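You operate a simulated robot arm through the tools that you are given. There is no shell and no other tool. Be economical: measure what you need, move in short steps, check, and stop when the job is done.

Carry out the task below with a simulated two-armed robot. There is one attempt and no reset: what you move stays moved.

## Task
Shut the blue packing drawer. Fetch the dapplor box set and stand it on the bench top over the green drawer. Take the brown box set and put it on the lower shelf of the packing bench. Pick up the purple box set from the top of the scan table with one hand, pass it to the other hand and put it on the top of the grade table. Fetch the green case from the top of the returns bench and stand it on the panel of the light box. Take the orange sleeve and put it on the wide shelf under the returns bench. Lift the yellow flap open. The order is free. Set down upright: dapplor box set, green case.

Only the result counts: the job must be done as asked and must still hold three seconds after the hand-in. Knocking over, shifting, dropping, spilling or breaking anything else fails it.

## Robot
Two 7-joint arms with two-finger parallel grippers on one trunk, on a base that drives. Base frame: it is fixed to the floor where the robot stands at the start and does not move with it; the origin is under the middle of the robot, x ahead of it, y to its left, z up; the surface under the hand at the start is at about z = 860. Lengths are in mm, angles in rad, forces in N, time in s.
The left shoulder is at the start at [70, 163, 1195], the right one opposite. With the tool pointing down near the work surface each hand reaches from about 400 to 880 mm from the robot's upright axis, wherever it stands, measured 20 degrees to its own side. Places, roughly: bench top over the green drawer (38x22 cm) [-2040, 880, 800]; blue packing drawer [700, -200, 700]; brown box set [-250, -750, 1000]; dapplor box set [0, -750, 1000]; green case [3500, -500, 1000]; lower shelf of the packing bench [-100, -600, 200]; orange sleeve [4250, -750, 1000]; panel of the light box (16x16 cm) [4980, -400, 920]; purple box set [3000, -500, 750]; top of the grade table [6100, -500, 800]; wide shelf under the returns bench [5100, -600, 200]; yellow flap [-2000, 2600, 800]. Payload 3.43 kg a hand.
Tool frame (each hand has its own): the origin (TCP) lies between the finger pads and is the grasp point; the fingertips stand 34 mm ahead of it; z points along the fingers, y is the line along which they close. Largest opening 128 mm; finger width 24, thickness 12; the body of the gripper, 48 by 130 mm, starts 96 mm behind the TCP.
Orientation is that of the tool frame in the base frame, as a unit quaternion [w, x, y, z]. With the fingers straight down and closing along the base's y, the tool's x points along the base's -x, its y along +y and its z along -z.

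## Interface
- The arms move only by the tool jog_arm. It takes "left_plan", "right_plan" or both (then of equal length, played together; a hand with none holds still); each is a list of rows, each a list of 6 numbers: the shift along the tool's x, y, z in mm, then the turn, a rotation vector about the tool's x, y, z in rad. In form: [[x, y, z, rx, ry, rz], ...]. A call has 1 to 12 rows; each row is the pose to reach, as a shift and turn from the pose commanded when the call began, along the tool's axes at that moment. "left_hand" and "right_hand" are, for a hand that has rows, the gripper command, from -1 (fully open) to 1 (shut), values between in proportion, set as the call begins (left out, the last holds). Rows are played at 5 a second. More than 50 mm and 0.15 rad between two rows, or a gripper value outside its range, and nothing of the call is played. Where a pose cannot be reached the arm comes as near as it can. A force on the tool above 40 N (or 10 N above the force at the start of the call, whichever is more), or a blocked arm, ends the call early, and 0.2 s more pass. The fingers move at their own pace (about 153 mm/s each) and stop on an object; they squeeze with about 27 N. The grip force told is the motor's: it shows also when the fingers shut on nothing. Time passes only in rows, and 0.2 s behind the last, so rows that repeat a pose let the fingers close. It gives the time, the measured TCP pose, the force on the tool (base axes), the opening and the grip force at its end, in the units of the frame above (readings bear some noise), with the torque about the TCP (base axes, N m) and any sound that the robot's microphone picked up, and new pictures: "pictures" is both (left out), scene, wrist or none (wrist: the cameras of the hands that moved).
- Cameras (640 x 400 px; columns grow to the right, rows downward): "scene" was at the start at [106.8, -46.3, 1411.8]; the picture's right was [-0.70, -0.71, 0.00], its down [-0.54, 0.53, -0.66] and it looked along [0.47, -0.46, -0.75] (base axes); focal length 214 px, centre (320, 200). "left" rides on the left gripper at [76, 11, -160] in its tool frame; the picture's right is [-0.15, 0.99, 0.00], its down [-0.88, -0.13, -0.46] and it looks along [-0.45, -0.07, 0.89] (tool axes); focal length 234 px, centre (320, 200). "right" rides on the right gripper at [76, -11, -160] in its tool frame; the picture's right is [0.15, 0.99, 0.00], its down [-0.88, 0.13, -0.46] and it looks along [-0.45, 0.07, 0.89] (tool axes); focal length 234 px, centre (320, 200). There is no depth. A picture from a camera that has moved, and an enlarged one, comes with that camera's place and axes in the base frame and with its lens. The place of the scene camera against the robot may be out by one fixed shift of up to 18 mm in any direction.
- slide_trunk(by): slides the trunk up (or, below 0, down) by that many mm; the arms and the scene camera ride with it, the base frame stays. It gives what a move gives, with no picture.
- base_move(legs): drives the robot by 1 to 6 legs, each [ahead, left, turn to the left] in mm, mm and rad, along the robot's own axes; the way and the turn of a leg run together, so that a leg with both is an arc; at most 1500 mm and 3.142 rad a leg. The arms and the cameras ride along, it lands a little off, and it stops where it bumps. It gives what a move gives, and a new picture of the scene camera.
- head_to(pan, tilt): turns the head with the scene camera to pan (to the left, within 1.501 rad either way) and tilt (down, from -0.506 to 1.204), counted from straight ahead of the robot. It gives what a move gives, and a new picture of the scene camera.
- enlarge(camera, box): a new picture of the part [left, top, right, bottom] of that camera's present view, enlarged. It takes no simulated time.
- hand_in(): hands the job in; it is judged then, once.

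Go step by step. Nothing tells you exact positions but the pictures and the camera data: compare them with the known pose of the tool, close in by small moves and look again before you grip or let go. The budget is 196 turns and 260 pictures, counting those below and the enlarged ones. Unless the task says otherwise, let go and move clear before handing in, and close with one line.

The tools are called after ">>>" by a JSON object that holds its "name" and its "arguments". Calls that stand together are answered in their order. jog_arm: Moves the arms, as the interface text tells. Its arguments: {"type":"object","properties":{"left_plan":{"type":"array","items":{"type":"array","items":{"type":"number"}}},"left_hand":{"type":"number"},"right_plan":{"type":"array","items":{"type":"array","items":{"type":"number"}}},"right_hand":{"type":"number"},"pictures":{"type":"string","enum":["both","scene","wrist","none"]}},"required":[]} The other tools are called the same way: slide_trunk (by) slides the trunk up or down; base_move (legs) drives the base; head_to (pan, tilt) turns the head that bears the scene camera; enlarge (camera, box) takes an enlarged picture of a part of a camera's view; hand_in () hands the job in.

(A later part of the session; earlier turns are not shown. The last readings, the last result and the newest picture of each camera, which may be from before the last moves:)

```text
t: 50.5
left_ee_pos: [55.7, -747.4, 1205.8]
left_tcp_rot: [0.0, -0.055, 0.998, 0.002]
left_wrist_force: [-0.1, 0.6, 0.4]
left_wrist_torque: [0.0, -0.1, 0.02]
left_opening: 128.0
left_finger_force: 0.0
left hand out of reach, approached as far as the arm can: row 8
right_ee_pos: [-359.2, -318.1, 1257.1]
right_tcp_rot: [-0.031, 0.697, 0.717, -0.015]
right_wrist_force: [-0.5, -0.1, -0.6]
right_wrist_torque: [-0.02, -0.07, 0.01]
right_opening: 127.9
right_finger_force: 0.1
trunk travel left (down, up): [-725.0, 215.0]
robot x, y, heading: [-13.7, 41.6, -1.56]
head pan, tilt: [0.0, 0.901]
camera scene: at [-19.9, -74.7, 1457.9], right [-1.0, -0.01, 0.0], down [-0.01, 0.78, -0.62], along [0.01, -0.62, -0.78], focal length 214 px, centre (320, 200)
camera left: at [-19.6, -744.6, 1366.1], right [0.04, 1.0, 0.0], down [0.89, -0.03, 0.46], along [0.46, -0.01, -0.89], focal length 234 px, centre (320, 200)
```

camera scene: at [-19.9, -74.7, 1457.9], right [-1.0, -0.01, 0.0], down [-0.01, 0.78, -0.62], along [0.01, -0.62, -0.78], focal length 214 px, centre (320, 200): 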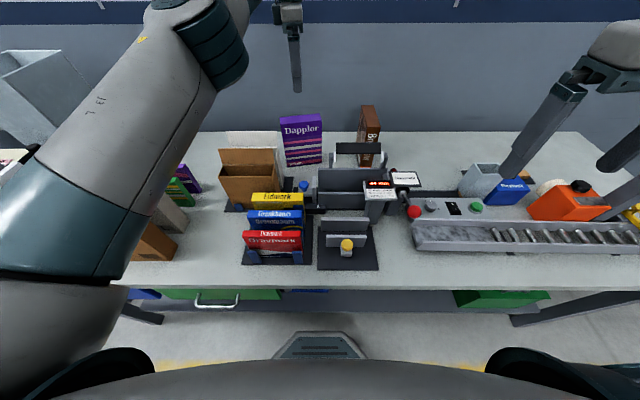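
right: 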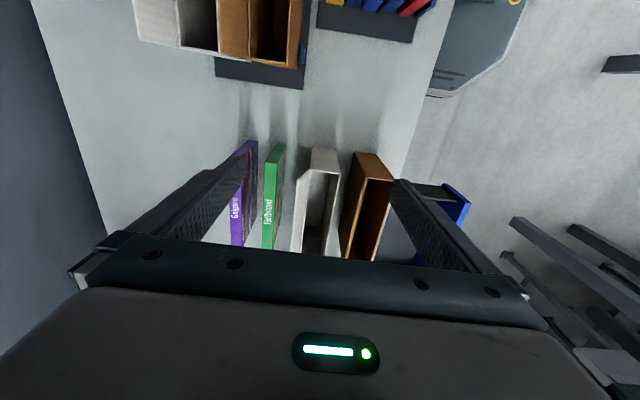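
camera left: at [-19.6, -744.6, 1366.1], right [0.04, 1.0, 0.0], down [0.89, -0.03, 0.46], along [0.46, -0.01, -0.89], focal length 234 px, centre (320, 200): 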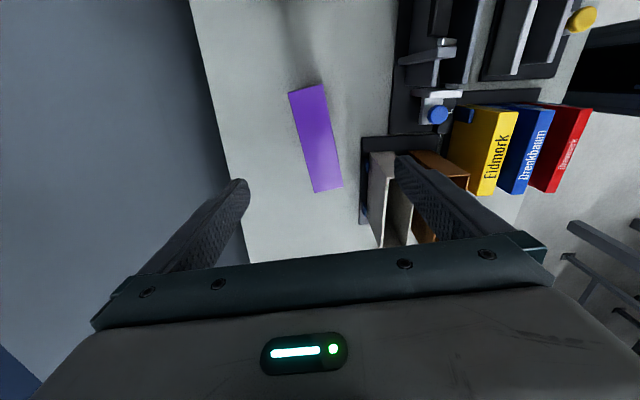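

From above, the box top is centred at (58, -747), about 41 thick and yawed about 0.18 rad, right under the hand. I'll turn the last bit, descend and check.

>>> {"name": "jog_arm", "arguments": {"left_plan": [[0, 0, 30, 0, 0, -0.03], [0, 0, 70, 0, 0, -0.06], [0, 0, 110, 0, 0, -0.072], [0, 0, 150, 0, 0, -0.072], [0, 0, 190, 0, 0, -0.072]]}}

```text
t: 51.7
left_ee_pos: [60.9, -745.8, 1013.8]
left_tcp_rot: [-0.003, -0.09, 0.996, 0.004]
left_wrist_force: [0.2, 0.6, 0.3]
left_wrist_torque: [0.01, -0.05, -0.01]
left_opening: 127.7
left_finger_force: 0.0
right_ee_pos: [-355.0, -319.3, 1257.2]
right_tcp_rot: [-0.034, 0.697, 0.716, -0.017]
right_wrist_force: [0.2, -1.0, 0.1]
right_wrist_torque: [0.04, 0.0, 0.01]
right_opening: 127.9
right_finger_force: 0.0
trunk travel left (down, up): [-725.0, 215.0]
robot x, y, heading: [-17.2, 43.3, -1.559]
head pan, tilt: [0.0, 0.901]
camera scene: at [-13.6, -76.1, 1457.9], right [-1.0, -0.01, 0.0], down [-0.01, 0.78, -0.62], along [0.01, -0.62, -0.78], focal length 214 px, centre (320, 200)
camera left: at [-13.4, -749.2, 1173.4], right [-0.04, 1.0, 0.01], down [0.89, 0.03, 0.45], along [0.45, 0.02, -0.89], focal length 234 px, centre (320, 200)
```

scene: 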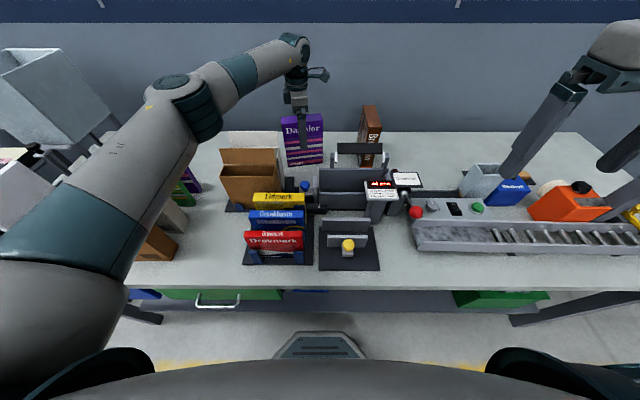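
left: 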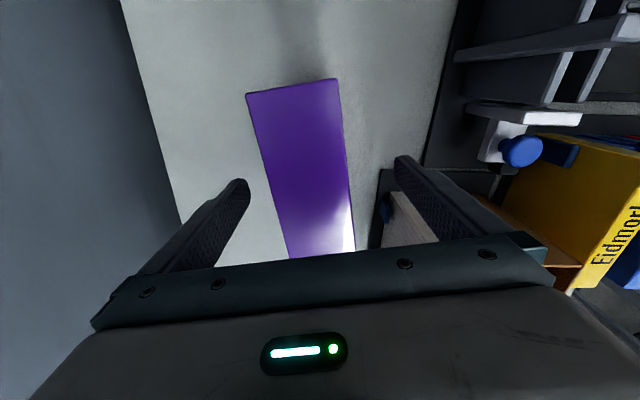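

The box is between the fingers, with the tips well below its top. I'll close the grip.

>>> {"name": "jog_arm", "arguments": {"left_plan": [[0, 0, 0, 0, 0, 0], [0, 0, 0, 0, 0, 0], [0, 0, 0, 0, 0, 0]], "left_hand": 1, "pictures": "wrist"}}

```text
t: 52.5
left_ee_pos: [61.5, -745.5, 1013.9]
left_tcp_rot: [-0.003, -0.093, 0.996, 0.002]
left_wrist_force: [1.4, 0.2, 2.6]
left_wrist_torque: [-0.21, -0.02, 0.08]
left_opening: 44.9
left_finger_force: 27.3
right_ee_pos: [-355.3, -318.1, 1258.3]
right_tcp_rot: [-0.033, 0.696, 0.717, -0.017]
right_wrist_force: [-0.5, 0.2, 0.3]
right_wrist_torque: [0.0, -0.03, -0.01]
right_opening: 128.2
right_finger_force: 0.0
trunk travel left (down, up): [-725.0, 215.0]
robot x, y, heading: [-15.0, 40.9, -1.557]
head pan, tilt: [0.0, 0.901]
camera left: at [-12.9, -748.4, 1174.8], right [-0.04, 1.0, 0.0], down [0.89, 0.03, 0.45], along [0.45, 0.02, -0.89], focal length 234 px, centre (320, 200)
```

left: 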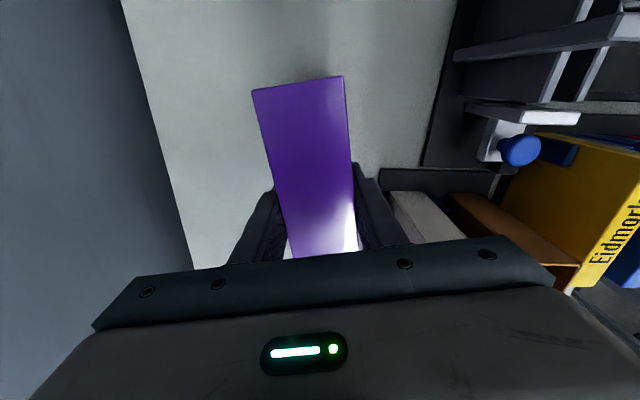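

The grip is firm at 45 mm. I'll lift it straight up with the trunk.

>>> {"name": "slide_trunk", "arguments": {"by": 210}}

>>> {"name": "enlarge", "arguments": {"camera": "scene", "box": [160, 0, 480, 200]}}

```text
t: 54.7
left_ee_pos: [60.7, -744.5, 1223.1]
left_tcp_rot: [-0.003, -0.091, 0.996, 0.003]
left_wrist_force: [-0.4, 0.1, -4.2]
left_wrist_torque: [-0.02, -0.01, -0.03]
left_opening: 44.7
left_finger_force: 26.7
right_ee_pos: [-354.6, -318.8, 1468.4]
right_tcp_rot: [-0.034, 0.696, 0.717, -0.016]
right_wrist_force: [0.7, -0.9, 0.3]
right_wrist_torque: [0.02, -0.02, 0.02]
right_opening: 128.0
right_finger_force: 0.0
trunk travel left (down, up): [-935.0, 5.0]
robot x, y, heading: [-17.1, 42.0, -1.56]
head pan, tilt: [0.0, 0.901]
```

```text
2.00 times, centred on (320, 100) of scene
camera zoom: at [-13.3, -76.0, 1667.8], right [-1.0, -0.01, 0.0], down [-0.01, 0.78, -0.62], along [0.01, -0.62, -0.78], focal length 429 px, centre (320, 400)
```

zoom: 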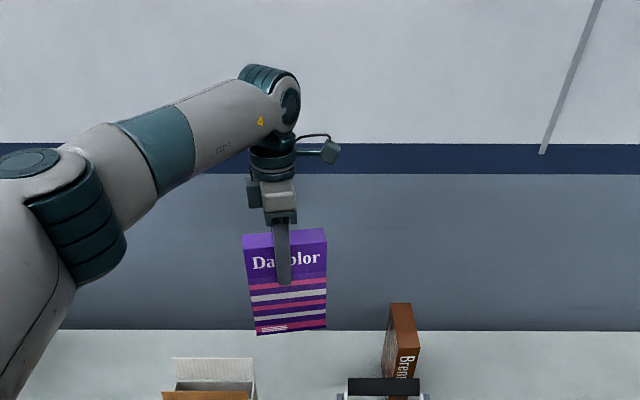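

The box is lifted and held, and weighs about 0.4 kg. I'll raise it a bit more and back the base into the aisle.

>>> {"name": "jog_arm", "arguments": {"left_plan": [[0, 0, -30, 0, 0, 0], [0, 10, -60, 0, 0, 0], [0, 30, -90, 0, 0, 0]], "pictures": "none"}}

>>> {"name": "base_move", "arguments": {"legs": [[-380, 0, 0]]}}

>>> {"name": "head_to", "arguments": {"pan": -1.4, "tilt": 0.55}}

```text
t: 55.5
left_ee_pos: [55.8, -716.3, 1314.1]
left_tcp_rot: [-0.003, -0.092, 0.996, 0.002]
left_wrist_force: [0.1, 0.2, -4.7]
left_wrist_torque: [0.0, -0.01, -0.02]
left_opening: 44.6
left_finger_force: 27.2
right_ee_pos: [-354.4, -317.1, 1468.2]
right_tcp_rot: [-0.034, 0.696, 0.717, -0.018]
right_wrist_force: [-0.5, -0.5, -0.1]
right_wrist_torque: [-0.02, 0.01, 0.01]
right_opening: 128.1
right_finger_force: 0.1
trunk travel left (down, up): [-935.0, 5.0]
robot x, y, heading: [-15.6, 44.3, -1.563]
head pan, tilt: [0.0, 0.901]
```

```text
t: 57.9
left_ee_pos: [48.7, -341.4, 1311.2]
left_tcp_rot: [-0.003, -0.089, 0.996, 0.005]
left_wrist_force: [0.7, 1.1, -3.9]
left_wrist_torque: [0.04, -0.01, 0.02]
left_opening: 44.5
left_finger_force: 27.0
right_ee_pos: [-359.0, 60.3, 1467.0]
right_tcp_rot: [-0.034, 0.698, 0.715, -0.016]
right_wrist_force: [0.1, -0.9, -1.2]
right_wrist_torque: [0.03, 0.04, 0.0]
right_opening: 128.0
right_finger_force: 0.1
trunk travel left (down, up): [-935.0, 5.0]
robot x, y, heading: [-17.6, 421.0, -1.56]
head pan, tilt: [0.0, 0.901]
camera scene: at [-17.5, 299.7, 1667.5], right [-1.0, -0.01, 0.0], down [-0.01, 0.79, -0.62], along [0.0, -0.62, -0.79], focal length 214 px, centre (320, 200)
```

scene: 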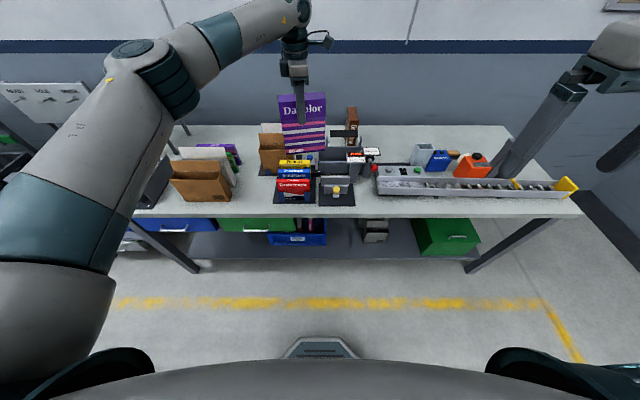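

```text
t: 59.5
left_ee_pos: [47.1, -339.1, 1312.4]
left_tcp_rot: [-0.002, -0.089, 0.996, 0.002]
left_wrist_force: [-0.4, 0.3, -4.3]
left_wrist_torque: [0.0, -0.03, -0.02]
left_opening: 44.9
left_finger_force: 27.0
right_ee_pos: [-359.7, 62.1, 1467.5]
right_tcp_rot: [-0.033, 0.698, 0.715, -0.016]
right_wrist_force: [-0.1, 0.4, -0.2]
right_wrist_torque: [0.0, 0.01, 0.02]
right_opening: 128.2
right_finger_force: 0.1
trunk travel left (down, up): [-935.0, 5.0]
robot x, y, heading: [-20.9, 420.2, -1.566]
head pan, tilt: [-1.4, 0.55]
camera scene: at [-106.4, 363.3, 1697.2], right [-0.18, 0.98, 0.0], down [0.51, 0.09, -0.85], along [-0.84, -0.15, -0.52], focal length 214 px, centre (320, 200)
```

scene: 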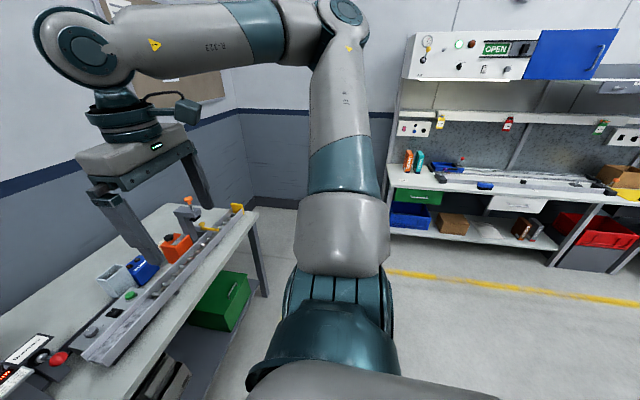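

The target bench with the green drawer is along the left-hand end wall. I'll draw the box closer to me, then turn to face -x.

>>> {"name": "jog_arm", "arguments": {"left_plan": [[0, 40, 0, 0, 0, 0], [0, 80, 0, 0, 0, 0], [-10, 120, 0, 0, 0, 0], [-20, 160, 0, 0, 0, 0], [-30, 200, 0, 0, 0, 0], [-40, 240, 0, 0, 0, 0]], "pictures": "none"}}

>>> {"name": "base_move", "arguments": {"legs": [[0, 0, -1.57], [700, 0, 0]]}}

>>> {"name": "head_to", "arguments": {"pan": 0, "tilt": 0.6}}

```text
t: 60.9
left_ee_pos: [41.2, -94.3, 1314.3]
left_tcp_rot: [-0.003, -0.089, 0.996, 0.002]
left_wrist_force: [-0.3, -0.4, -3.4]
left_wrist_torque: [-0.02, -0.04, 0.01]
left_opening: 44.7
left_finger_force: 27.1
right_ee_pos: [-360.8, 63.5, 1468.1]
right_tcp_rot: [-0.033, 0.698, 0.715, -0.016]
right_wrist_force: [0.4, -0.4, 0.3]
right_wrist_torque: [-0.01, 0.0, -0.03]
right_opening: 127.9
right_finger_force: 0.0
trunk travel left (down, up): [-935.0, 5.0]
robot x, y, heading: [-15.9, 420.3, -1.564]
head pan, tilt: [-1.4, 0.55]
```

```text
t: 68.5
left_ee_pos: [-1227.3, 383.2, 1314.5]
left_tcp_rot: [-0.001, 0.65, 0.76, 0.003]
left_wrist_force: [0.3, 0.0, -4.1]
left_wrist_torque: [-0.03, 0.0, 0.02]
left_opening: 44.6
left_finger_force: 26.7
right_ee_pos: [-1060.8, 780.3, 1468.7]
right_tcp_rot: [-0.035, 0.999, -0.001, 0.013]
right_wrist_force: [-0.5, -0.5, 0.3]
right_wrist_torque: [-0.01, 0.01, 0.0]
right_opening: 128.0
right_finger_force: 0.1
trunk travel left (down, up): [-935.0, 5.0]
robot x, y, heading: [-712.6, 432.3, 3.126]
head pan, tilt: [-1.4, 0.55]
camera scene: at [-773.9, 529.6, 1697.3], right [0.99, 0.15, 0.0], down [0.08, -0.52, -0.85], along [-0.13, 0.84, -0.52], focal length 214 px, centre (320, 200)
```

scene: 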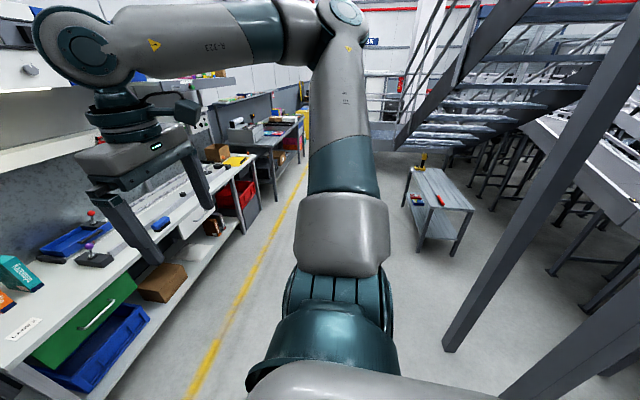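

```text
t: 70.1
left_ee_pos: [-1229.0, 383.1, 1314.4]
left_tcp_rot: [0.0, 0.65, 0.76, 0.005]
left_wrist_force: [0.2, -0.1, -3.9]
left_wrist_torque: [-0.01, 0.01, 0.01]
left_opening: 44.7
left_finger_force: 27.1
right_ee_pos: [-1062.0, 781.5, 1467.9]
right_tcp_rot: [-0.035, 0.999, 0.0, 0.013]
right_wrist_force: [-0.3, 0.0, 0.4]
right_wrist_torque: [-0.01, 0.01, -0.02]
right_opening: 128.0
right_finger_force: 0.0
trunk travel left (down, up): [-935.0, 5.0]
robot x, y, heading: [-714.8, 431.8, 3.127]
head pan, tilt: [0.0, 0.6]
camera scene: at [-850.8, 442.4, 1692.6], right [0.02, 1.0, 0.0], down [0.57, -0.01, -0.82], along [-0.82, 0.01, -0.57], focal length 214 px, centre (320, 200)
```

scene: 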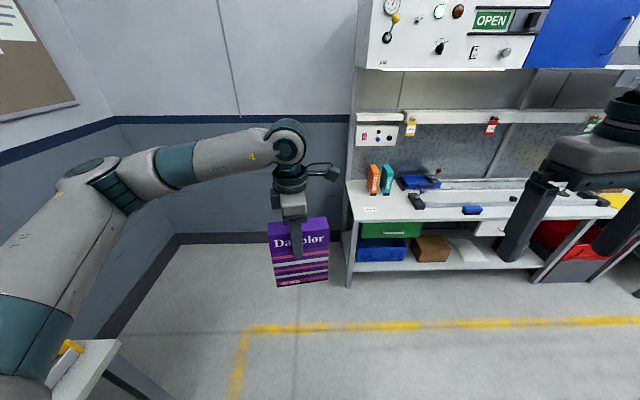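

The green drawer is at the left end of this bench, and its front edge is about x≈-1950. An orange and a teal box and a small tool already stand there, so I'll drive closer to see the free spots.

>>> {"name": "base_move", "arguments": {"legs": [[450, 0, 0], [0, -500, 0]]}}

>>> {"name": "head_to", "arguments": {"pan": 0.1, "tilt": 0.8}}

```text
t: 75.3
left_ee_pos: [-1665.6, 897.4, 1314.4]
left_tcp_rot: [0.0, 0.65, 0.76, 0.005]
left_wrist_force: [0.2, 0.1, -3.5]
left_wrist_torque: [0.02, 0.0, 0.01]
left_opening: 44.7
left_finger_force: 26.7
right_ee_pos: [-1498.2, 1296.5, 1468.4]
right_tcp_rot: [-0.036, 0.999, 0.0, 0.013]
right_wrist_force: [0.0, -0.1, 0.5]
right_wrist_torque: [0.03, 0.05, 0.03]
right_opening: 128.1
right_finger_force: 0.0
trunk travel left (down, up): [-935.0, 5.0]
robot x, y, heading: [-1149.5, 951.2, 3.126]
head pan, tilt: [0.0, 0.6]
camera scene: at [-1286.5, 957.0, 1692.7], right [0.02, 1.0, 0.0], down [0.57, -0.01, -0.82], along [-0.82, 0.01, -0.57], focal length 214 px, centre (320, 200)
```

scene: 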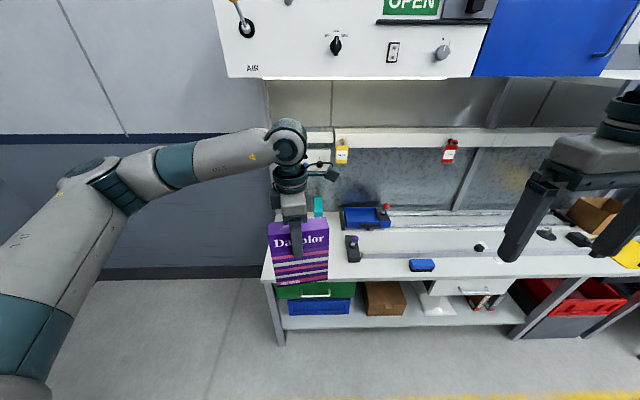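

```text
t: 76.1
left_ee_pos: [-1666.0, 898.9, 1315.1]
left_tcp_rot: [0.001, 0.649, 0.76, 0.004]
left_wrist_force: [0.0, 0.0, -3.9]
left_wrist_torque: [0.0, 0.01, 0.02]
left_opening: 44.7
left_finger_force: 26.9
right_ee_pos: [-1499.0, 1297.3, 1467.6]
right_tcp_rot: [-0.035, 0.999, 0.001, 0.013]
right_wrist_force: [-0.1, -0.1, -0.6]
right_wrist_torque: [0.01, 0.01, -0.01]
right_opening: 127.7
right_finger_force: 0.2
trunk travel left (down, up): [-935.0, 5.0]
robot x, y, heading: [-1149.3, 947.5, 3.127]
head pan, tilt: [0.099, 0.799]
camera scene: at [-1278.5, 951.1, 1675.9], right [-0.08, 1.0, 0.0], down [0.71, 0.06, -0.7], along [-0.69, -0.06, -0.72], focal length 214 px, centre (320, 200)
```

scene: 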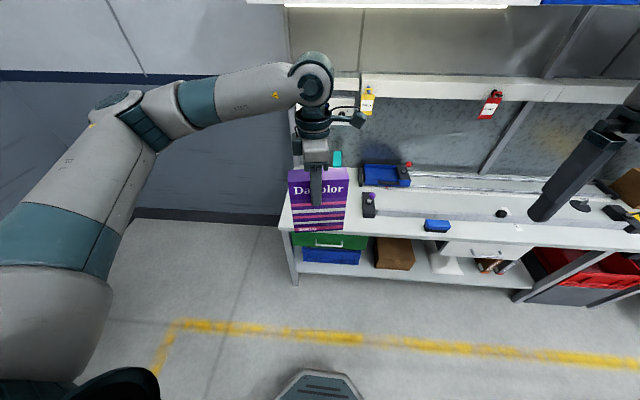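

The held box hides the target spot from the head, so I'll look with the left wrist camera.

>>> {"name": "enlarge", "arguments": {"camera": "left", "box": [0, 0, 640, 400]}}

```text
1.00 times, centred on (320, 200) of left (not enlarged: the box is as wide or as high as the picture)
camera zoom: at [-1665.4, 975.0, 1475.3], right [1.0, 0.01, 0.01], down [0.01, -0.89, 0.45], along [0.01, -0.45, -0.89], focal length 234 px, centre (320, 200)
```

zoom: 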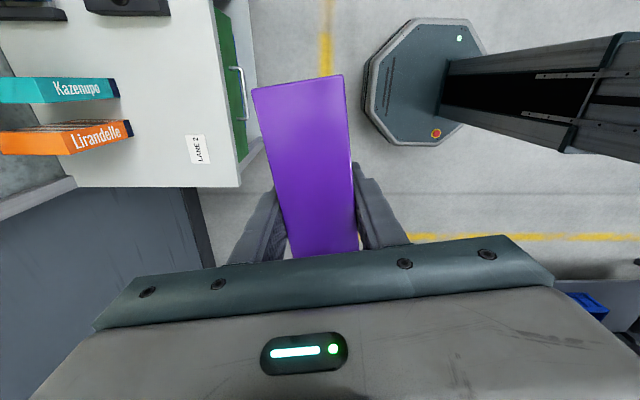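

The drawer top area spans about y 750–1100, and the two standing boxes start behind x≈-2070. There's a free strip in front, so I'll aim for (-1980, 915). I'll drive in closer and lower the trunk.

>>> {"name": "base_move", "arguments": {"legs": [[200, 0, 0]]}}

>>> {"name": "slide_trunk", "arguments": {"by": -240}}

>>> {"name": "enlarge", "arguments": {"camera": "left", "box": [0, 0, 640, 400]}}

```text
t: 77.7
left_ee_pos: [-1858.8, 903.8, 1316.2]
left_tcp_rot: [-0.001, 0.651, 0.759, 0.002]
left_wrist_force: [0.1, 0.4, -3.4]
left_wrist_torque: [0.01, 0.02, 0.0]
left_opening: 44.8
left_finger_force: 26.9
right_ee_pos: [-1692.3, 1301.7, 1469.3]
right_tcp_rot: [-0.035, 0.999, 0.0, 0.011]
right_wrist_force: [-0.1, 0.1, 0.1]
right_wrist_torque: [-0.03, 0.07, 0.0]
right_opening: 127.8
right_finger_force: 0.1
trunk travel left (down, up): [-935.0, 5.0]
robot x, y, heading: [-1343.8, 953.4, 3.124]
head pan, tilt: [0.099, 0.799]
camera scene: at [-1471.1, 955.1, 1676.4], right [-0.08, 1.0, 0.0], down [0.71, 0.06, -0.7], along [-0.7, -0.06, -0.71], focal length 214 px, centre (320, 200)
```

scene: 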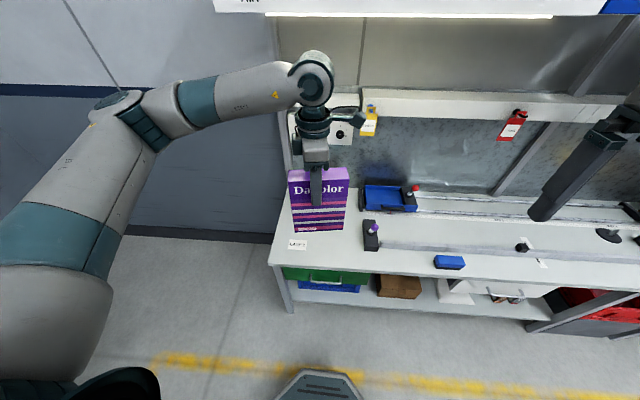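

```text
t: 80.2
left_ee_pos: [-1864.2, 904.2, 1074.4]
left_tcp_rot: [0.0, 0.651, 0.759, 0.004]
left_wrist_force: [-0.4, -0.1, -4.3]
left_wrist_torque: [0.0, 0.0, 0.04]
left_opening: 44.9
left_finger_force: 26.8
right_ee_pos: [-1696.4, 1301.6, 1227.6]
right_tcp_rot: [-0.035, 0.999, 0.0, 0.012]
right_wrist_force: [0.8, -0.7, -0.2]
right_wrist_torque: [0.01, 0.04, 0.01]
right_opening: 128.1
right_finger_force: 0.1
trunk travel left (down, up): [-695.0, 245.0]
robot x, y, heading: [-1347.2, 951.9, 3.125]
head pan, tilt: [0.099, 0.799]
```

```text
1.00 times, centred on (320, 200) of left (not enlarged: the box is as wide or as high as the picture)
camera zoom: at [-1863.6, 979.8, 1235.6], right [1.0, 0.01, 0.01], down [0.0, -0.89, 0.45], along [0.01, -0.45, -0.89], focal length 234 px, centre (320, 200)
```

zoom: 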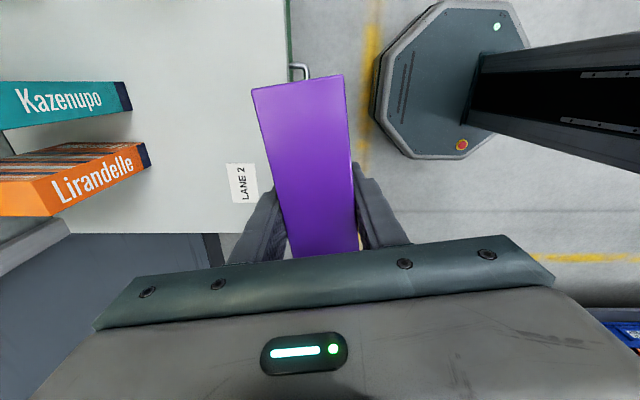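

The spot in front of the two boxes is clear. I'll move over it, square the box up and lower it to just above the top.

>>> {"name": "jog_arm", "arguments": {"left_plan": [[9, -28, 0, 0, 0, 0.04], [18, -56, 0, 0, 0, 0.08], [27, -84, 0, 0, 0, 0.12], [35, -112, 0, 0, 0, 0.155], [35, -112, 30, 0, 0, 0.155], [35, -112, 60, 0, 0, 0.155], [35, -112, 90, 0, 0, 0.155], [35, -112, 107, 0, 0, 0.155]]}}

```text
t: 82.0
left_ee_pos: [-1980.6, 921.9, 966.9]
left_tcp_rot: [-0.001, 0.707, 0.707, 0.004]
left_wrist_force: [1.3, -0.1, -2.8]
left_wrist_torque: [0.01, 0.0, 0.01]
left_opening: 44.9
left_finger_force: 26.8
right_ee_pos: [-1696.7, 1302.7, 1228.4]
right_tcp_rot: [-0.035, 0.999, -0.001, 0.013]
right_wrist_force: [-0.4, 1.0, 0.0]
right_wrist_torque: [-0.01, -0.02, -0.01]
right_opening: 127.7
right_finger_force: 0.0
trunk travel left (down, up): [-695.0, 245.0]
robot x, y, heading: [-1348.7, 950.7, 3.128]
head pan, tilt: [0.099, 0.799]
camera scene: at [-1477.0, 955.0, 1435.8], right [-0.08, 1.0, 0.0], down [0.71, 0.06, -0.7], along [-0.69, -0.06, -0.72], focal length 214 px, centre (320, 200)
camera left: at [-1967.8, 995.7, 1127.6], right [0.99, -0.15, 0.0], down [-0.13, -0.88, 0.45], along [-0.06, -0.45, -0.89], focal length 234 px, centre (320, 200)
```

scene: 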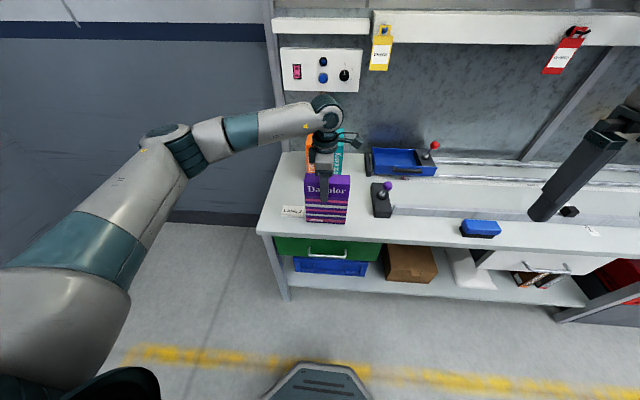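
left: 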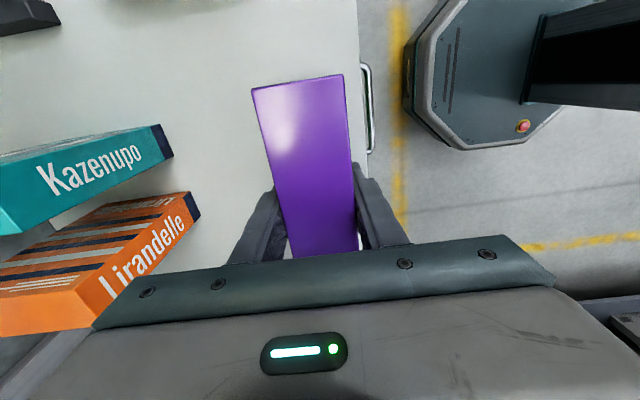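

Positioned well, clear of both boxes. I'll lower in small steps until it touches.

>>> {"name": "jog_arm", "arguments": {"left_plan": [[0, 0, 5, 0, 0, 0], [0, 0, 8, 0, 0, 0], [0, 0, 11, 0, 0, 0], [0, 0, 14, 0, 0, 0]], "pictures": "none"}}

```text
t: 83.0
left_ee_pos: [-1979.0, 922.4, 954.1]
left_tcp_rot: [-0.001, 0.707, 0.707, 0.004]
left_wrist_force: [-0.9, 0.2, 1.5]
left_wrist_torque: [-0.4, 0.36, -0.08]
left_opening: 44.8
left_finger_force: 27.2
right_ee_pos: [-1695.9, 1302.3, 1227.9]
right_tcp_rot: [-0.035, 0.999, 0.0, 0.012]
right_wrist_force: [-0.1, 0.9, 0.0]
right_wrist_torque: [-0.01, 0.03, 0.02]
right_opening: 128.3
right_finger_force: 0.0
trunk travel left (down, up): [-695.0, 245.0]
robot x, y, heading: [-1345.0, 950.5, 3.125]
head pan, tilt: [0.099, 0.799]
```

The weight has come off the hand, so the box is standing. I'll open a little, keeping the rear finger off the boxes behind, and check.

>>> {"name": "jog_arm", "arguments": {"left_plan": [[0, 0, 0, 0, 0, 0], [0, 0, 0, 0, 0, 0], [0, 0, -10, 0, 0, 0]], "left_hand": -0.15, "pictures": "both"}}

```text
t: 83.8
left_ee_pos: [-1977.6, 922.2, 963.5]
left_tcp_rot: [-0.001, 0.707, 0.707, 0.004]
left_wrist_force: [0.0, -0.3, 0.6]
left_wrist_torque: [0.0, -0.03, 0.02]
left_opening: 73.6
left_finger_force: 0.1
right_ee_pos: [-1697.3, 1302.3, 1227.9]
right_tcp_rot: [-0.034, 0.999, 0.0, 0.012]
right_wrist_force: [0.2, 1.2, -0.6]
right_wrist_torque: [0.03, -0.02, 0.0]
right_opening: 128.0
right_finger_force: 0.0
trunk travel left (down, up): [-695.0, 245.0]
robot x, y, heading: [-1345.5, 952.0, 3.122]
head pan, tilt: [0.099, 0.799]
camera scene: at [-1476.3, 955.3, 1435.8], right [-0.08, 1.0, 0.0], down [0.71, 0.06, -0.7], along [-0.69, -0.06, -0.72], focal length 214 px, centre (320, 200)
camera left: at [-1966.7, 997.2, 1124.0], right [0.99, -0.15, 0.0], down [-0.13, -0.88, 0.45], along [-0.06, -0.45, -0.89], focal length 234 px, centre (320, 200)
```

scene: 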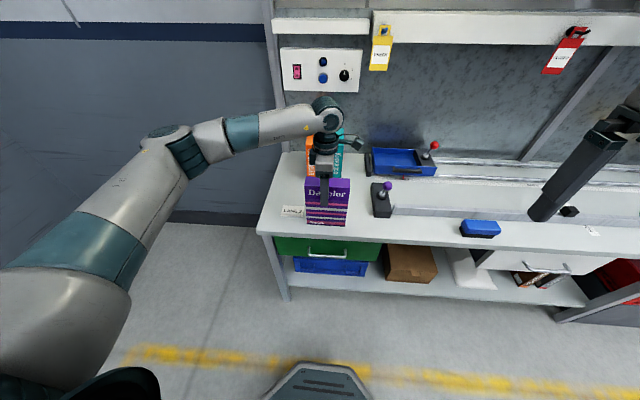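
left: 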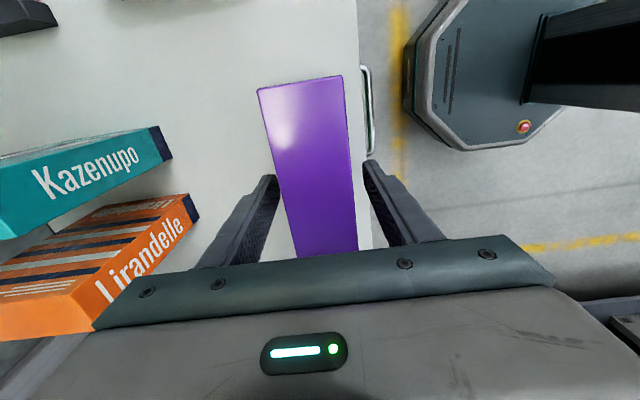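

It's standing on its own over the green drawer. I'll lift the hand clear and back away.

>>> {"name": "jog_arm", "arguments": {"left_plan": [[0, 0, -40, 0, 0, 0], [0, 0, -80, 0, 0, 0], [0, 0, -120, 0, 0, 0], [0, 0, -160, 0, 0, 0], [0, 40, -170, 0, 0, 0], [0, 80, -170, 0, 0, 0], [0, 120, -170, 0, 0, 0], [0, 160, -170, 0, 0, 0]], "pictures": "scene"}}

>>> {"name": "base_move", "arguments": {"legs": [[-250, 0, 0]]}}

>>> {"name": "enlarge", "arguments": {"camera": "scene", "box": [200, 60, 440, 210]}}

>>> {"name": "head_to", "arguments": {"pan": -1.2, "tilt": 0.5}}

```text
t: 85.6
left_ee_pos: [-1819.1, 922.4, 1132.2]
left_tcp_rot: [0.0, 0.707, 0.707, 0.003]
left_wrist_force: [-0.1, 0.1, -0.1]
left_wrist_torque: [0.04, -0.01, -0.02]
left_opening: 73.5
left_finger_force: 0.0
right_ee_pos: [-1695.2, 1301.6, 1227.7]
right_tcp_rot: [-0.035, 0.999, -0.001, 0.011]
right_wrist_force: [0.4, 0.7, -0.6]
right_wrist_torque: [-0.02, 0.01, 0.01]
right_opening: 128.1
right_finger_force: 0.1
trunk travel left (down, up): [-695.0, 245.0]
robot x, y, heading: [-1349.6, 955.3, 3.12]
head pan, tilt: [0.099, 0.799]
camera scene: at [-1475.5, 954.9, 1436.0], right [-0.08, 1.0, 0.0], down [0.71, 0.06, -0.7], along [-0.7, -0.06, -0.72], focal length 214 px, centre (320, 200)
```

scene: 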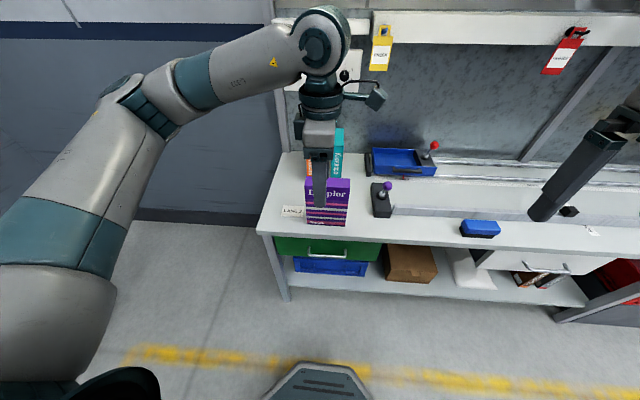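

```text
t: 87.3
left_ee_pos: [-1581.5, 917.4, 1132.1]
left_tcp_rot: [0.0, 0.707, 0.707, 0.004]
left_wrist_force: [0.3, -0.2, -0.2]
left_wrist_torque: [0.01, 0.0, -0.01]
left_opening: 73.8
left_finger_force: 0.0
right_ee_pos: [-1457.8, 1297.3, 1228.4]
right_tcp_rot: [-0.034, 0.999, 0.0, 0.012]
right_wrist_force: [0.1, -0.6, -1.4]
right_wrist_torque: [-0.03, 0.0, -0.01]
right_opening: 128.2
right_finger_force: 0.0
trunk travel left (down, up): [-695.0, 245.0]
robot x, y, heading: [-1106.6, 946.6, 3.125]
head pan, tilt: [0.099, 0.799]
camera scene: at [-1237.5, 950.9, 1435.7], right [-0.08, 1.0, 0.0], down [0.71, 0.06, -0.7], along [-0.69, -0.06, -0.72], focal length 214 px, centre (320, 200)
```

scene: 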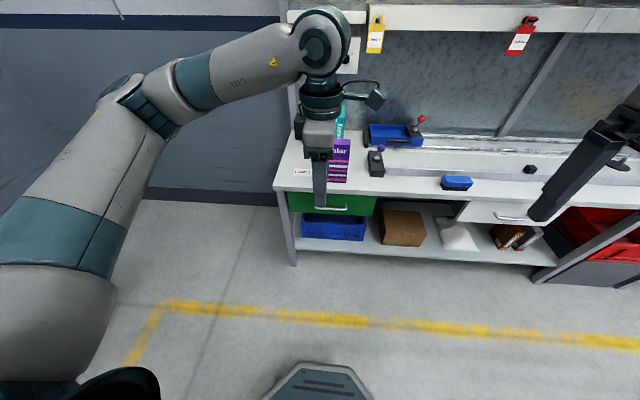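

```text
2.67 times, centred on (320, 135) of scene
camera zoom: at [-1237.5, 950.9, 1435.7], right [-0.08, 1.0, 0.0], down [0.71, 0.06, -0.7], along [-0.69, -0.06, -0.72], focal length 572 px, centre (320, 373)
```

zoom: 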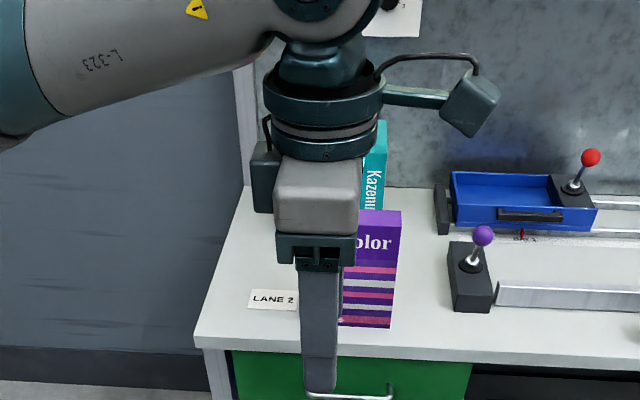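

```text
t: 88.8
left_ee_pos: [-1581.0, 917.9, 1133.3]
left_tcp_rot: [0.0, 0.707, 0.707, 0.003]
left_wrist_force: [0.1, 0.0, -0.6]
left_wrist_torque: [-0.01, 0.0, 0.01]
left_opening: 73.7
left_finger_force: 0.2
right_ee_pos: [-1457.4, 1297.5, 1227.4]
right_tcp_rot: [-0.035, 0.999, 0.0, 0.013]
right_wrist_force: [0.5, -0.2, -0.7]
right_wrist_torque: [-0.03, 0.02, 0.0]
right_opening: 128.1
right_finger_force: 0.1
trunk travel left (down, up): [-695.0, 245.0]
robot x, y, heading: [-1105.7, 949.1, 3.124]
head pan, tilt: [-1.201, 0.499]
camera scene: at [-1188.1, 1042.9, 1461.8], right [0.94, 0.35, 0.0], down [0.17, -0.45, -0.88], along [-0.3, 0.82, -0.48], focal length 214 px, centre (320, 200)
```

scene: 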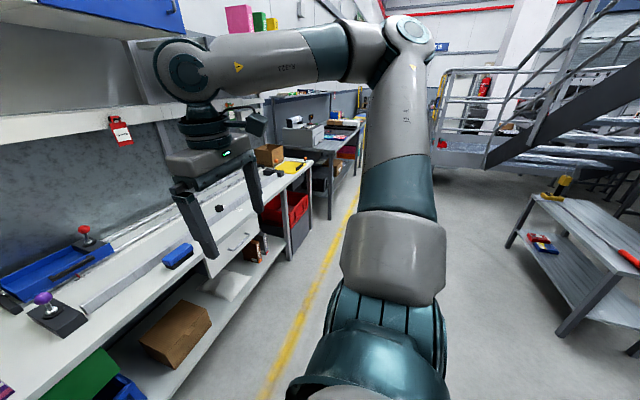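

The Dapplor box is done. The yellow flap is farther along the same bench, near (-2050, 2620), so I'll drive sideways along it.

>>> {"name": "base_move", "arguments": {"legs": [[0, -800, 0], [0, -800, 0]]}}

>>> {"name": "head_to", "arguments": {"pan": 0, "tilt": 0.7}}

```text
t: 96.9
left_ee_pos: [-1554.9, 2496.1, 1132.9]
left_tcp_rot: [-0.001, 0.708, 0.706, 0.004]
left_wrist_force: [0.3, 0.7, -0.1]
left_wrist_torque: [0.02, -0.02, 0.0]
left_opening: 73.8
left_finger_force: 0.0
right_ee_pos: [-1429.1, 2876.8, 1227.9]
right_tcp_rot: [-0.035, 0.999, -0.001, 0.012]
right_wrist_force: [0.2, 0.3, -1.2]
right_wrist_torque: [-0.04, 0.0, 0.0]
right_opening: 128.1
right_finger_force: 0.0
trunk travel left (down, up): [-695.0, 245.0]
robot x, y, heading: [-1080.3, 2525.1, 3.121]
head pan, tilt: [-1.201, 0.499]
camera scene: at [-1160.9, 2621.7, 1461.8], right [0.94, 0.34, 0.0], down [0.16, -0.45, -0.88], along [-0.3, 0.82, -0.48], focal length 214 px, centre (320, 200)
```

scene: 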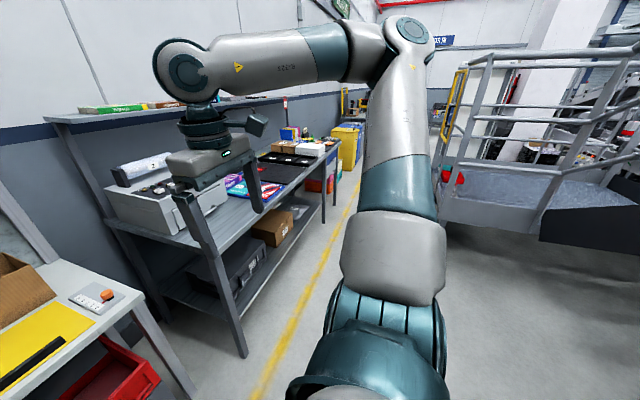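

```text
t: 98.3
left_ee_pos: [-1553.7, 2497.0, 1132.0]
left_tcp_rot: [0.0, 0.707, 0.707, 0.003]
left_wrist_force: [0.7, 0.4, -0.5]
left_wrist_torque: [0.03, -0.01, 0.02]
left_opening: 73.6
left_finger_force: 0.0
right_ee_pos: [-1429.6, 2878.1, 1228.5]
right_tcp_rot: [-0.035, 0.999, -0.002, 0.011]
right_wrist_force: [-0.5, -0.5, -0.3]
right_wrist_torque: [0.01, 0.01, 0.02]
right_opening: 128.3
right_finger_force: 0.1
trunk travel left (down, up): [-695.0, 245.0]
robot x, y, heading: [-1077.1, 2524.9, 3.122]
head pan, tilt: [0.0, 0.7]
camera scene: at [-1214.5, 2538.2, 1444.1], right [0.02, 1.0, 0.0], down [0.64, -0.01, -0.76], along [-0.76, 0.01, -0.64], focal length 214 px, centre (320, 200)
```

scene: 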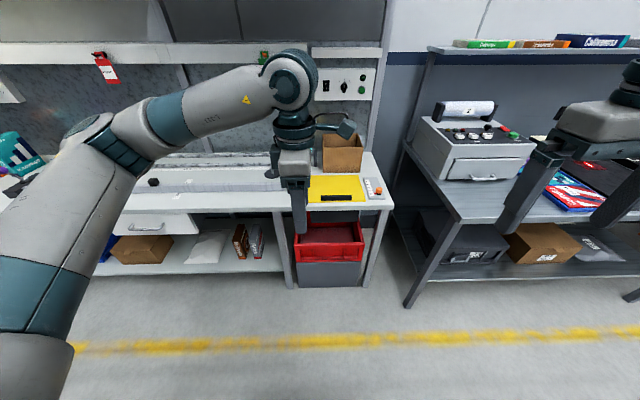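

The flap is a yellow plate in the bench top with a black strip along its near edge. I'll look at it enlarged.

>>> {"name": "enlarge", "arguments": {"camera": "scene", "box": [270, 130, 410, 220]}}

>>> {"name": "enlarge", "arguments": {"camera": "left", "box": [0, 0, 640, 400]}}

```text
4.44 times, centred on (340, 175) of scene
camera zoom: at [-1214.5, 2538.2, 1444.1], right [0.02, 1.0, 0.0], down [0.64, -0.01, -0.76], along [-0.76, 0.01, -0.64], focal length 953 px, centre (231, 311)
```

zoom: 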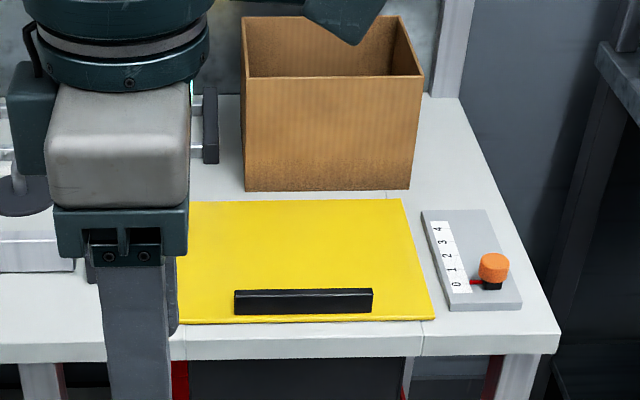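

```text
1.00 times, centred on (320, 200) of left (not enlarged: the box is as wide or as high as the picture)
camera zoom: at [-1542.1, 2571.9, 1293.4], right [0.99, -0.15, 0.0], down [-0.13, -0.88, 0.45], along [-0.06, -0.45, -0.89], focal length 234 px, centre (320, 200)
```

zoom: 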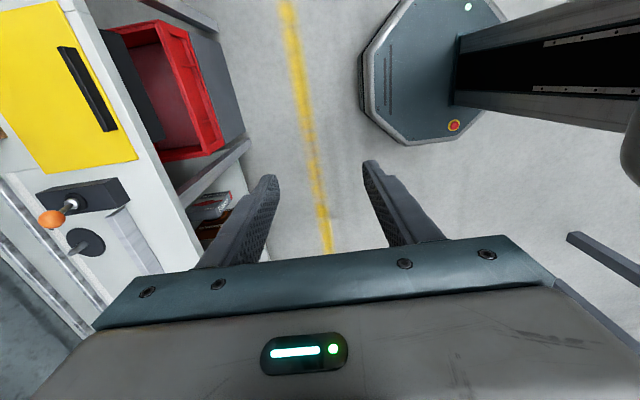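

The flap is hinged at the rear, close to the carton, and has a black bar at about (-1966, 2623, 820) near its front edge. I'll centre myself on it and go closer.

>>> {"name": "base_move", "arguments": {"legs": [[0, -105, 0], [350, 0, 0]]}}

>>> {"name": "enlarge", "arguments": {"camera": "left", "box": [0, 0, 640, 400]}}

```text
t: 101.3
left_ee_pos: [-1900.1, 2608.8, 1132.4]
left_tcp_rot: [0.001, 0.709, 0.706, 0.004]
left_wrist_force: [0.1, -0.8, 0.1]
left_wrist_torque: [0.0, -0.02, -0.01]
left_opening: 73.8
left_finger_force: 0.0
right_ee_pos: [-1774.3, 2988.2, 1228.5]
right_tcp_rot: [-0.035, 0.999, -0.002, 0.013]
right_wrist_force: [0.4, 0.2, 0.2]
right_wrist_torque: [0.01, 0.01, 0.0]
right_opening: 128.0
right_finger_force: 0.0
trunk travel left (down, up): [-695.0, 245.0]
robot x, y, heading: [-1424.6, 2637.3, 3.119]
head pan, tilt: [0.0, 0.7]
camera scene: at [-1560.0, 2649.2, 1444.2], right [0.02, 1.0, 0.0], down [0.64, -0.01, -0.77], along [-0.76, 0.02, -0.64], focal length 214 px, centre (320, 200)
```

scene: 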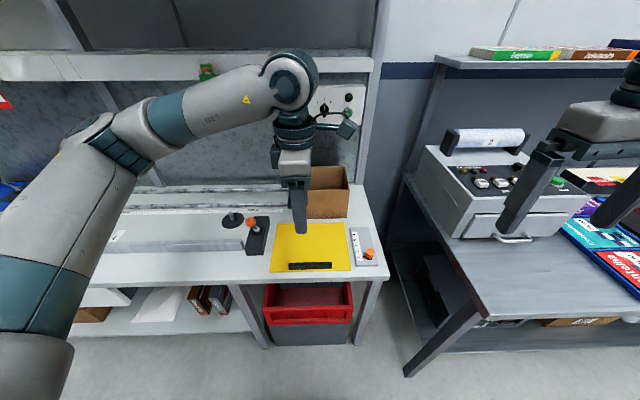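

```text
1.00 times, centred on (320, 200) of left (not enlarged: the box is as wide or as high as the picture)
camera zoom: at [-1887.5, 2683.6, 1293.6], right [0.99, -0.15, 0.0], down [-0.14, -0.88, 0.45], along [-0.06, -0.45, -0.89], focal length 234 px, centre (320, 200)
```

zoom: 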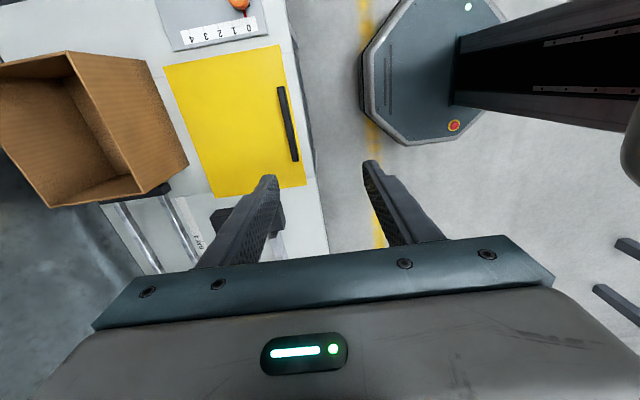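

>>> {"name": "enlarge", "arguments": {"camera": "left", "box": [220, 60, 340, 135]}}

>>> {"name": "enlarge", "arguments": {"camera": "scene", "box": [250, 210, 390, 297]}}

```text
5.33 times, centred on (280, 98) of left
camera zoom: at [-1887.5, 2683.6, 1293.6], right [0.99, -0.15, 0.0], down [-0.14, -0.88, 0.45], along [-0.06, -0.45, -0.89], focal length 1249 px, centre (533, 747)
```

zoom: 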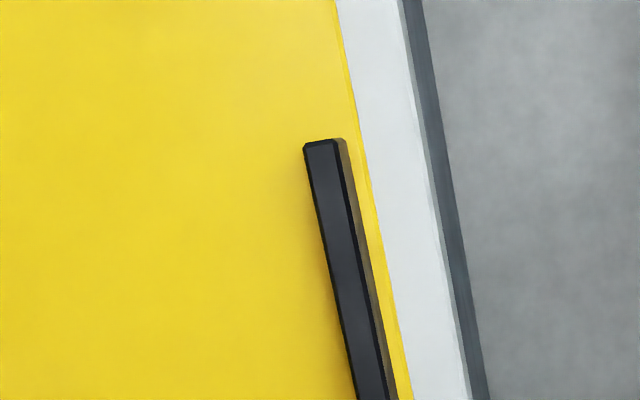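

```text
4.57 times, centred on (320, 254) of scene
camera zoom: at [-1560.0, 2649.2, 1444.2], right [0.02, 1.0, 0.0], down [0.64, -0.01, -0.77], along [-0.76, 0.02, -0.64], focal length 980 px, centre (320, -45)
```

zoom: 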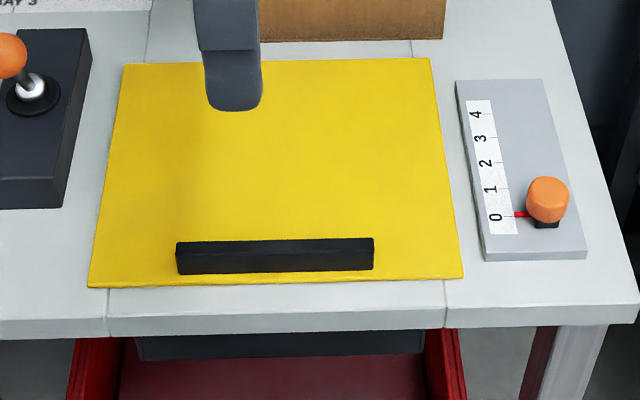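

The bar stands about 12 mm thick and 30 mm tall, a good thing to grip across. I'll line the left hand up over it and come down partway.

>>> {"name": "jog_arm", "arguments": {"left_plan": [[0, -25, 30, 0, 0, 0], [0, -54, 60, 0, 0, 0], [0, -54, 105, 0, 0, 0], [0, -54, 150, 0, 0, 0], [0, -54, 195, 0, 0, 0], [0, -54, 225, 0, 0, 0]]}}

```text
t: 102.7
left_ee_pos: [-1950.7, 2612.1, 907.4]
left_tcp_rot: [-0.002, 0.708, 0.706, 0.004]
left_wrist_force: [0.2, 0.4, 0.0]
left_wrist_torque: [-0.01, -0.03, -0.01]
left_opening: 73.6
left_finger_force: 0.1
right_ee_pos: [-1774.5, 2988.4, 1228.8]
right_tcp_rot: [-0.035, 0.999, -0.001, 0.013]
right_wrist_force: [-0.6, 0.3, 0.1]
right_wrist_torque: [0.01, 0.0, 0.02]
right_opening: 127.8
right_finger_force: 0.1
trunk travel left (down, up): [-695.0, 245.0]
robot x, y, heading: [-1430.3, 2640.2, 3.122]
head pan, tilt: [0.0, 0.7]
camera scene: at [-1560.5, 2648.9, 1444.2], right [0.02, 1.0, 0.0], down [0.64, -0.01, -0.76], along [-0.76, 0.02, -0.64], focal length 214 px, centre (320, 200)
camera left: at [-1938.3, 2686.6, 1068.1], right [0.99, -0.15, 0.0], down [-0.14, -0.88, 0.45], along [-0.06, -0.44, -0.89], focal length 234 px, centre (320, 200)
```

scene: 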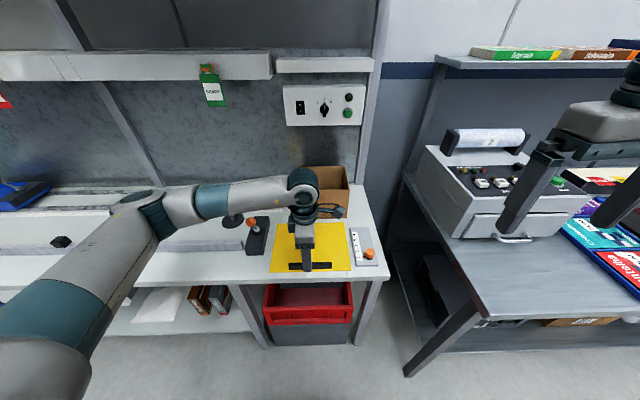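
left: 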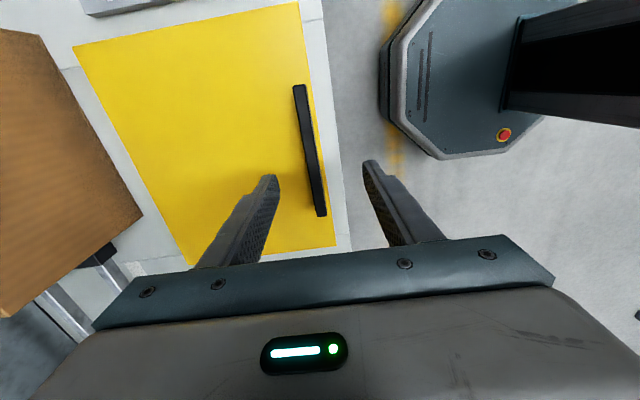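

The bar is centred between the fingers. I'll go down to it and close.

>>> {"name": "jog_arm", "arguments": {"left_plan": [[0, 0, 30, 0, 0, 0], [0, 0, 50, 0, 0, 0], [0, 0, 60, 0, 0, 0]], "pictures": "none"}}

>>> {"name": "jog_arm", "arguments": {"left_plan": [[0, 0, 0, 0, 0, 0], [0, 0, 0, 0, 0, 0], [0, 0, 0, 0, 0, 0]], "left_hand": 1, "pictures": "wrist"}}

```text
t: 103.5
left_ee_pos: [-1950.7, 2609.4, 845.8]
left_tcp_rot: [-0.001, 0.708, 0.706, 0.004]
left_wrist_force: [-0.8, -0.6, 1.2]
left_wrist_torque: [0.02, -0.01, 0.0]
left_opening: 73.4
left_finger_force: 0.0
right_ee_pos: [-1775.4, 2989.5, 1228.8]
right_tcp_rot: [-0.034, 0.999, -0.002, 0.013]
right_wrist_force: [0.6, 0.6, -0.2]
right_wrist_torque: [-0.01, 0.02, -0.01]
right_opening: 128.0
right_finger_force: 0.1
trunk travel left (down, up): [-695.0, 245.0]
robot x, y, heading: [-1425.0, 2635.9, 3.123]
head pan, tilt: [0.0, 0.7]
```

```text
t: 104.3
left_ee_pos: [-1957.4, 2609.9, 847.8]
left_tcp_rot: [-0.005, 0.706, 0.709, 0.0]
left_wrist_force: [-14.8, 2.9, -8.2]
left_wrist_torque: [0.34, -0.56, 0.74]
left_opening: 11.7
left_finger_force: 45.1
right_ee_pos: [-1777.4, 2989.6, 1228.6]
right_tcp_rot: [-0.035, 0.999, -0.002, 0.012]
right_wrist_force: [-0.1, 0.4, -0.4]
right_wrist_torque: [0.0, 0.04, 0.0]
right_opening: 128.0
right_finger_force: 0.1
trunk travel left (down, up): [-695.0, 245.0]
robot x, y, heading: [-1423.7, 2639.2, 3.123]
head pan, tilt: [0.0, 0.7]
stopped in row 3 (left hand): the force on the tool passed its limit at 43 N (the readings are from after the stop); the commanded pose is now the measured one
camera left: at [-1944.5, 2684.5, 1008.0], right [0.99, -0.14, -0.01], down [-0.12, -0.88, 0.45], along [-0.07, -0.45, -0.89], focal length 234 px, centre (320, 200)
```

left: 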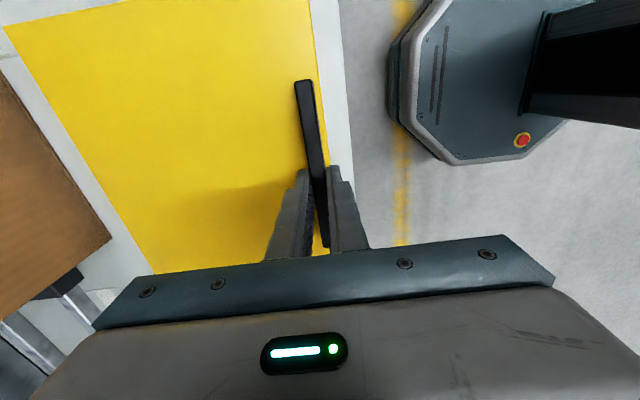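

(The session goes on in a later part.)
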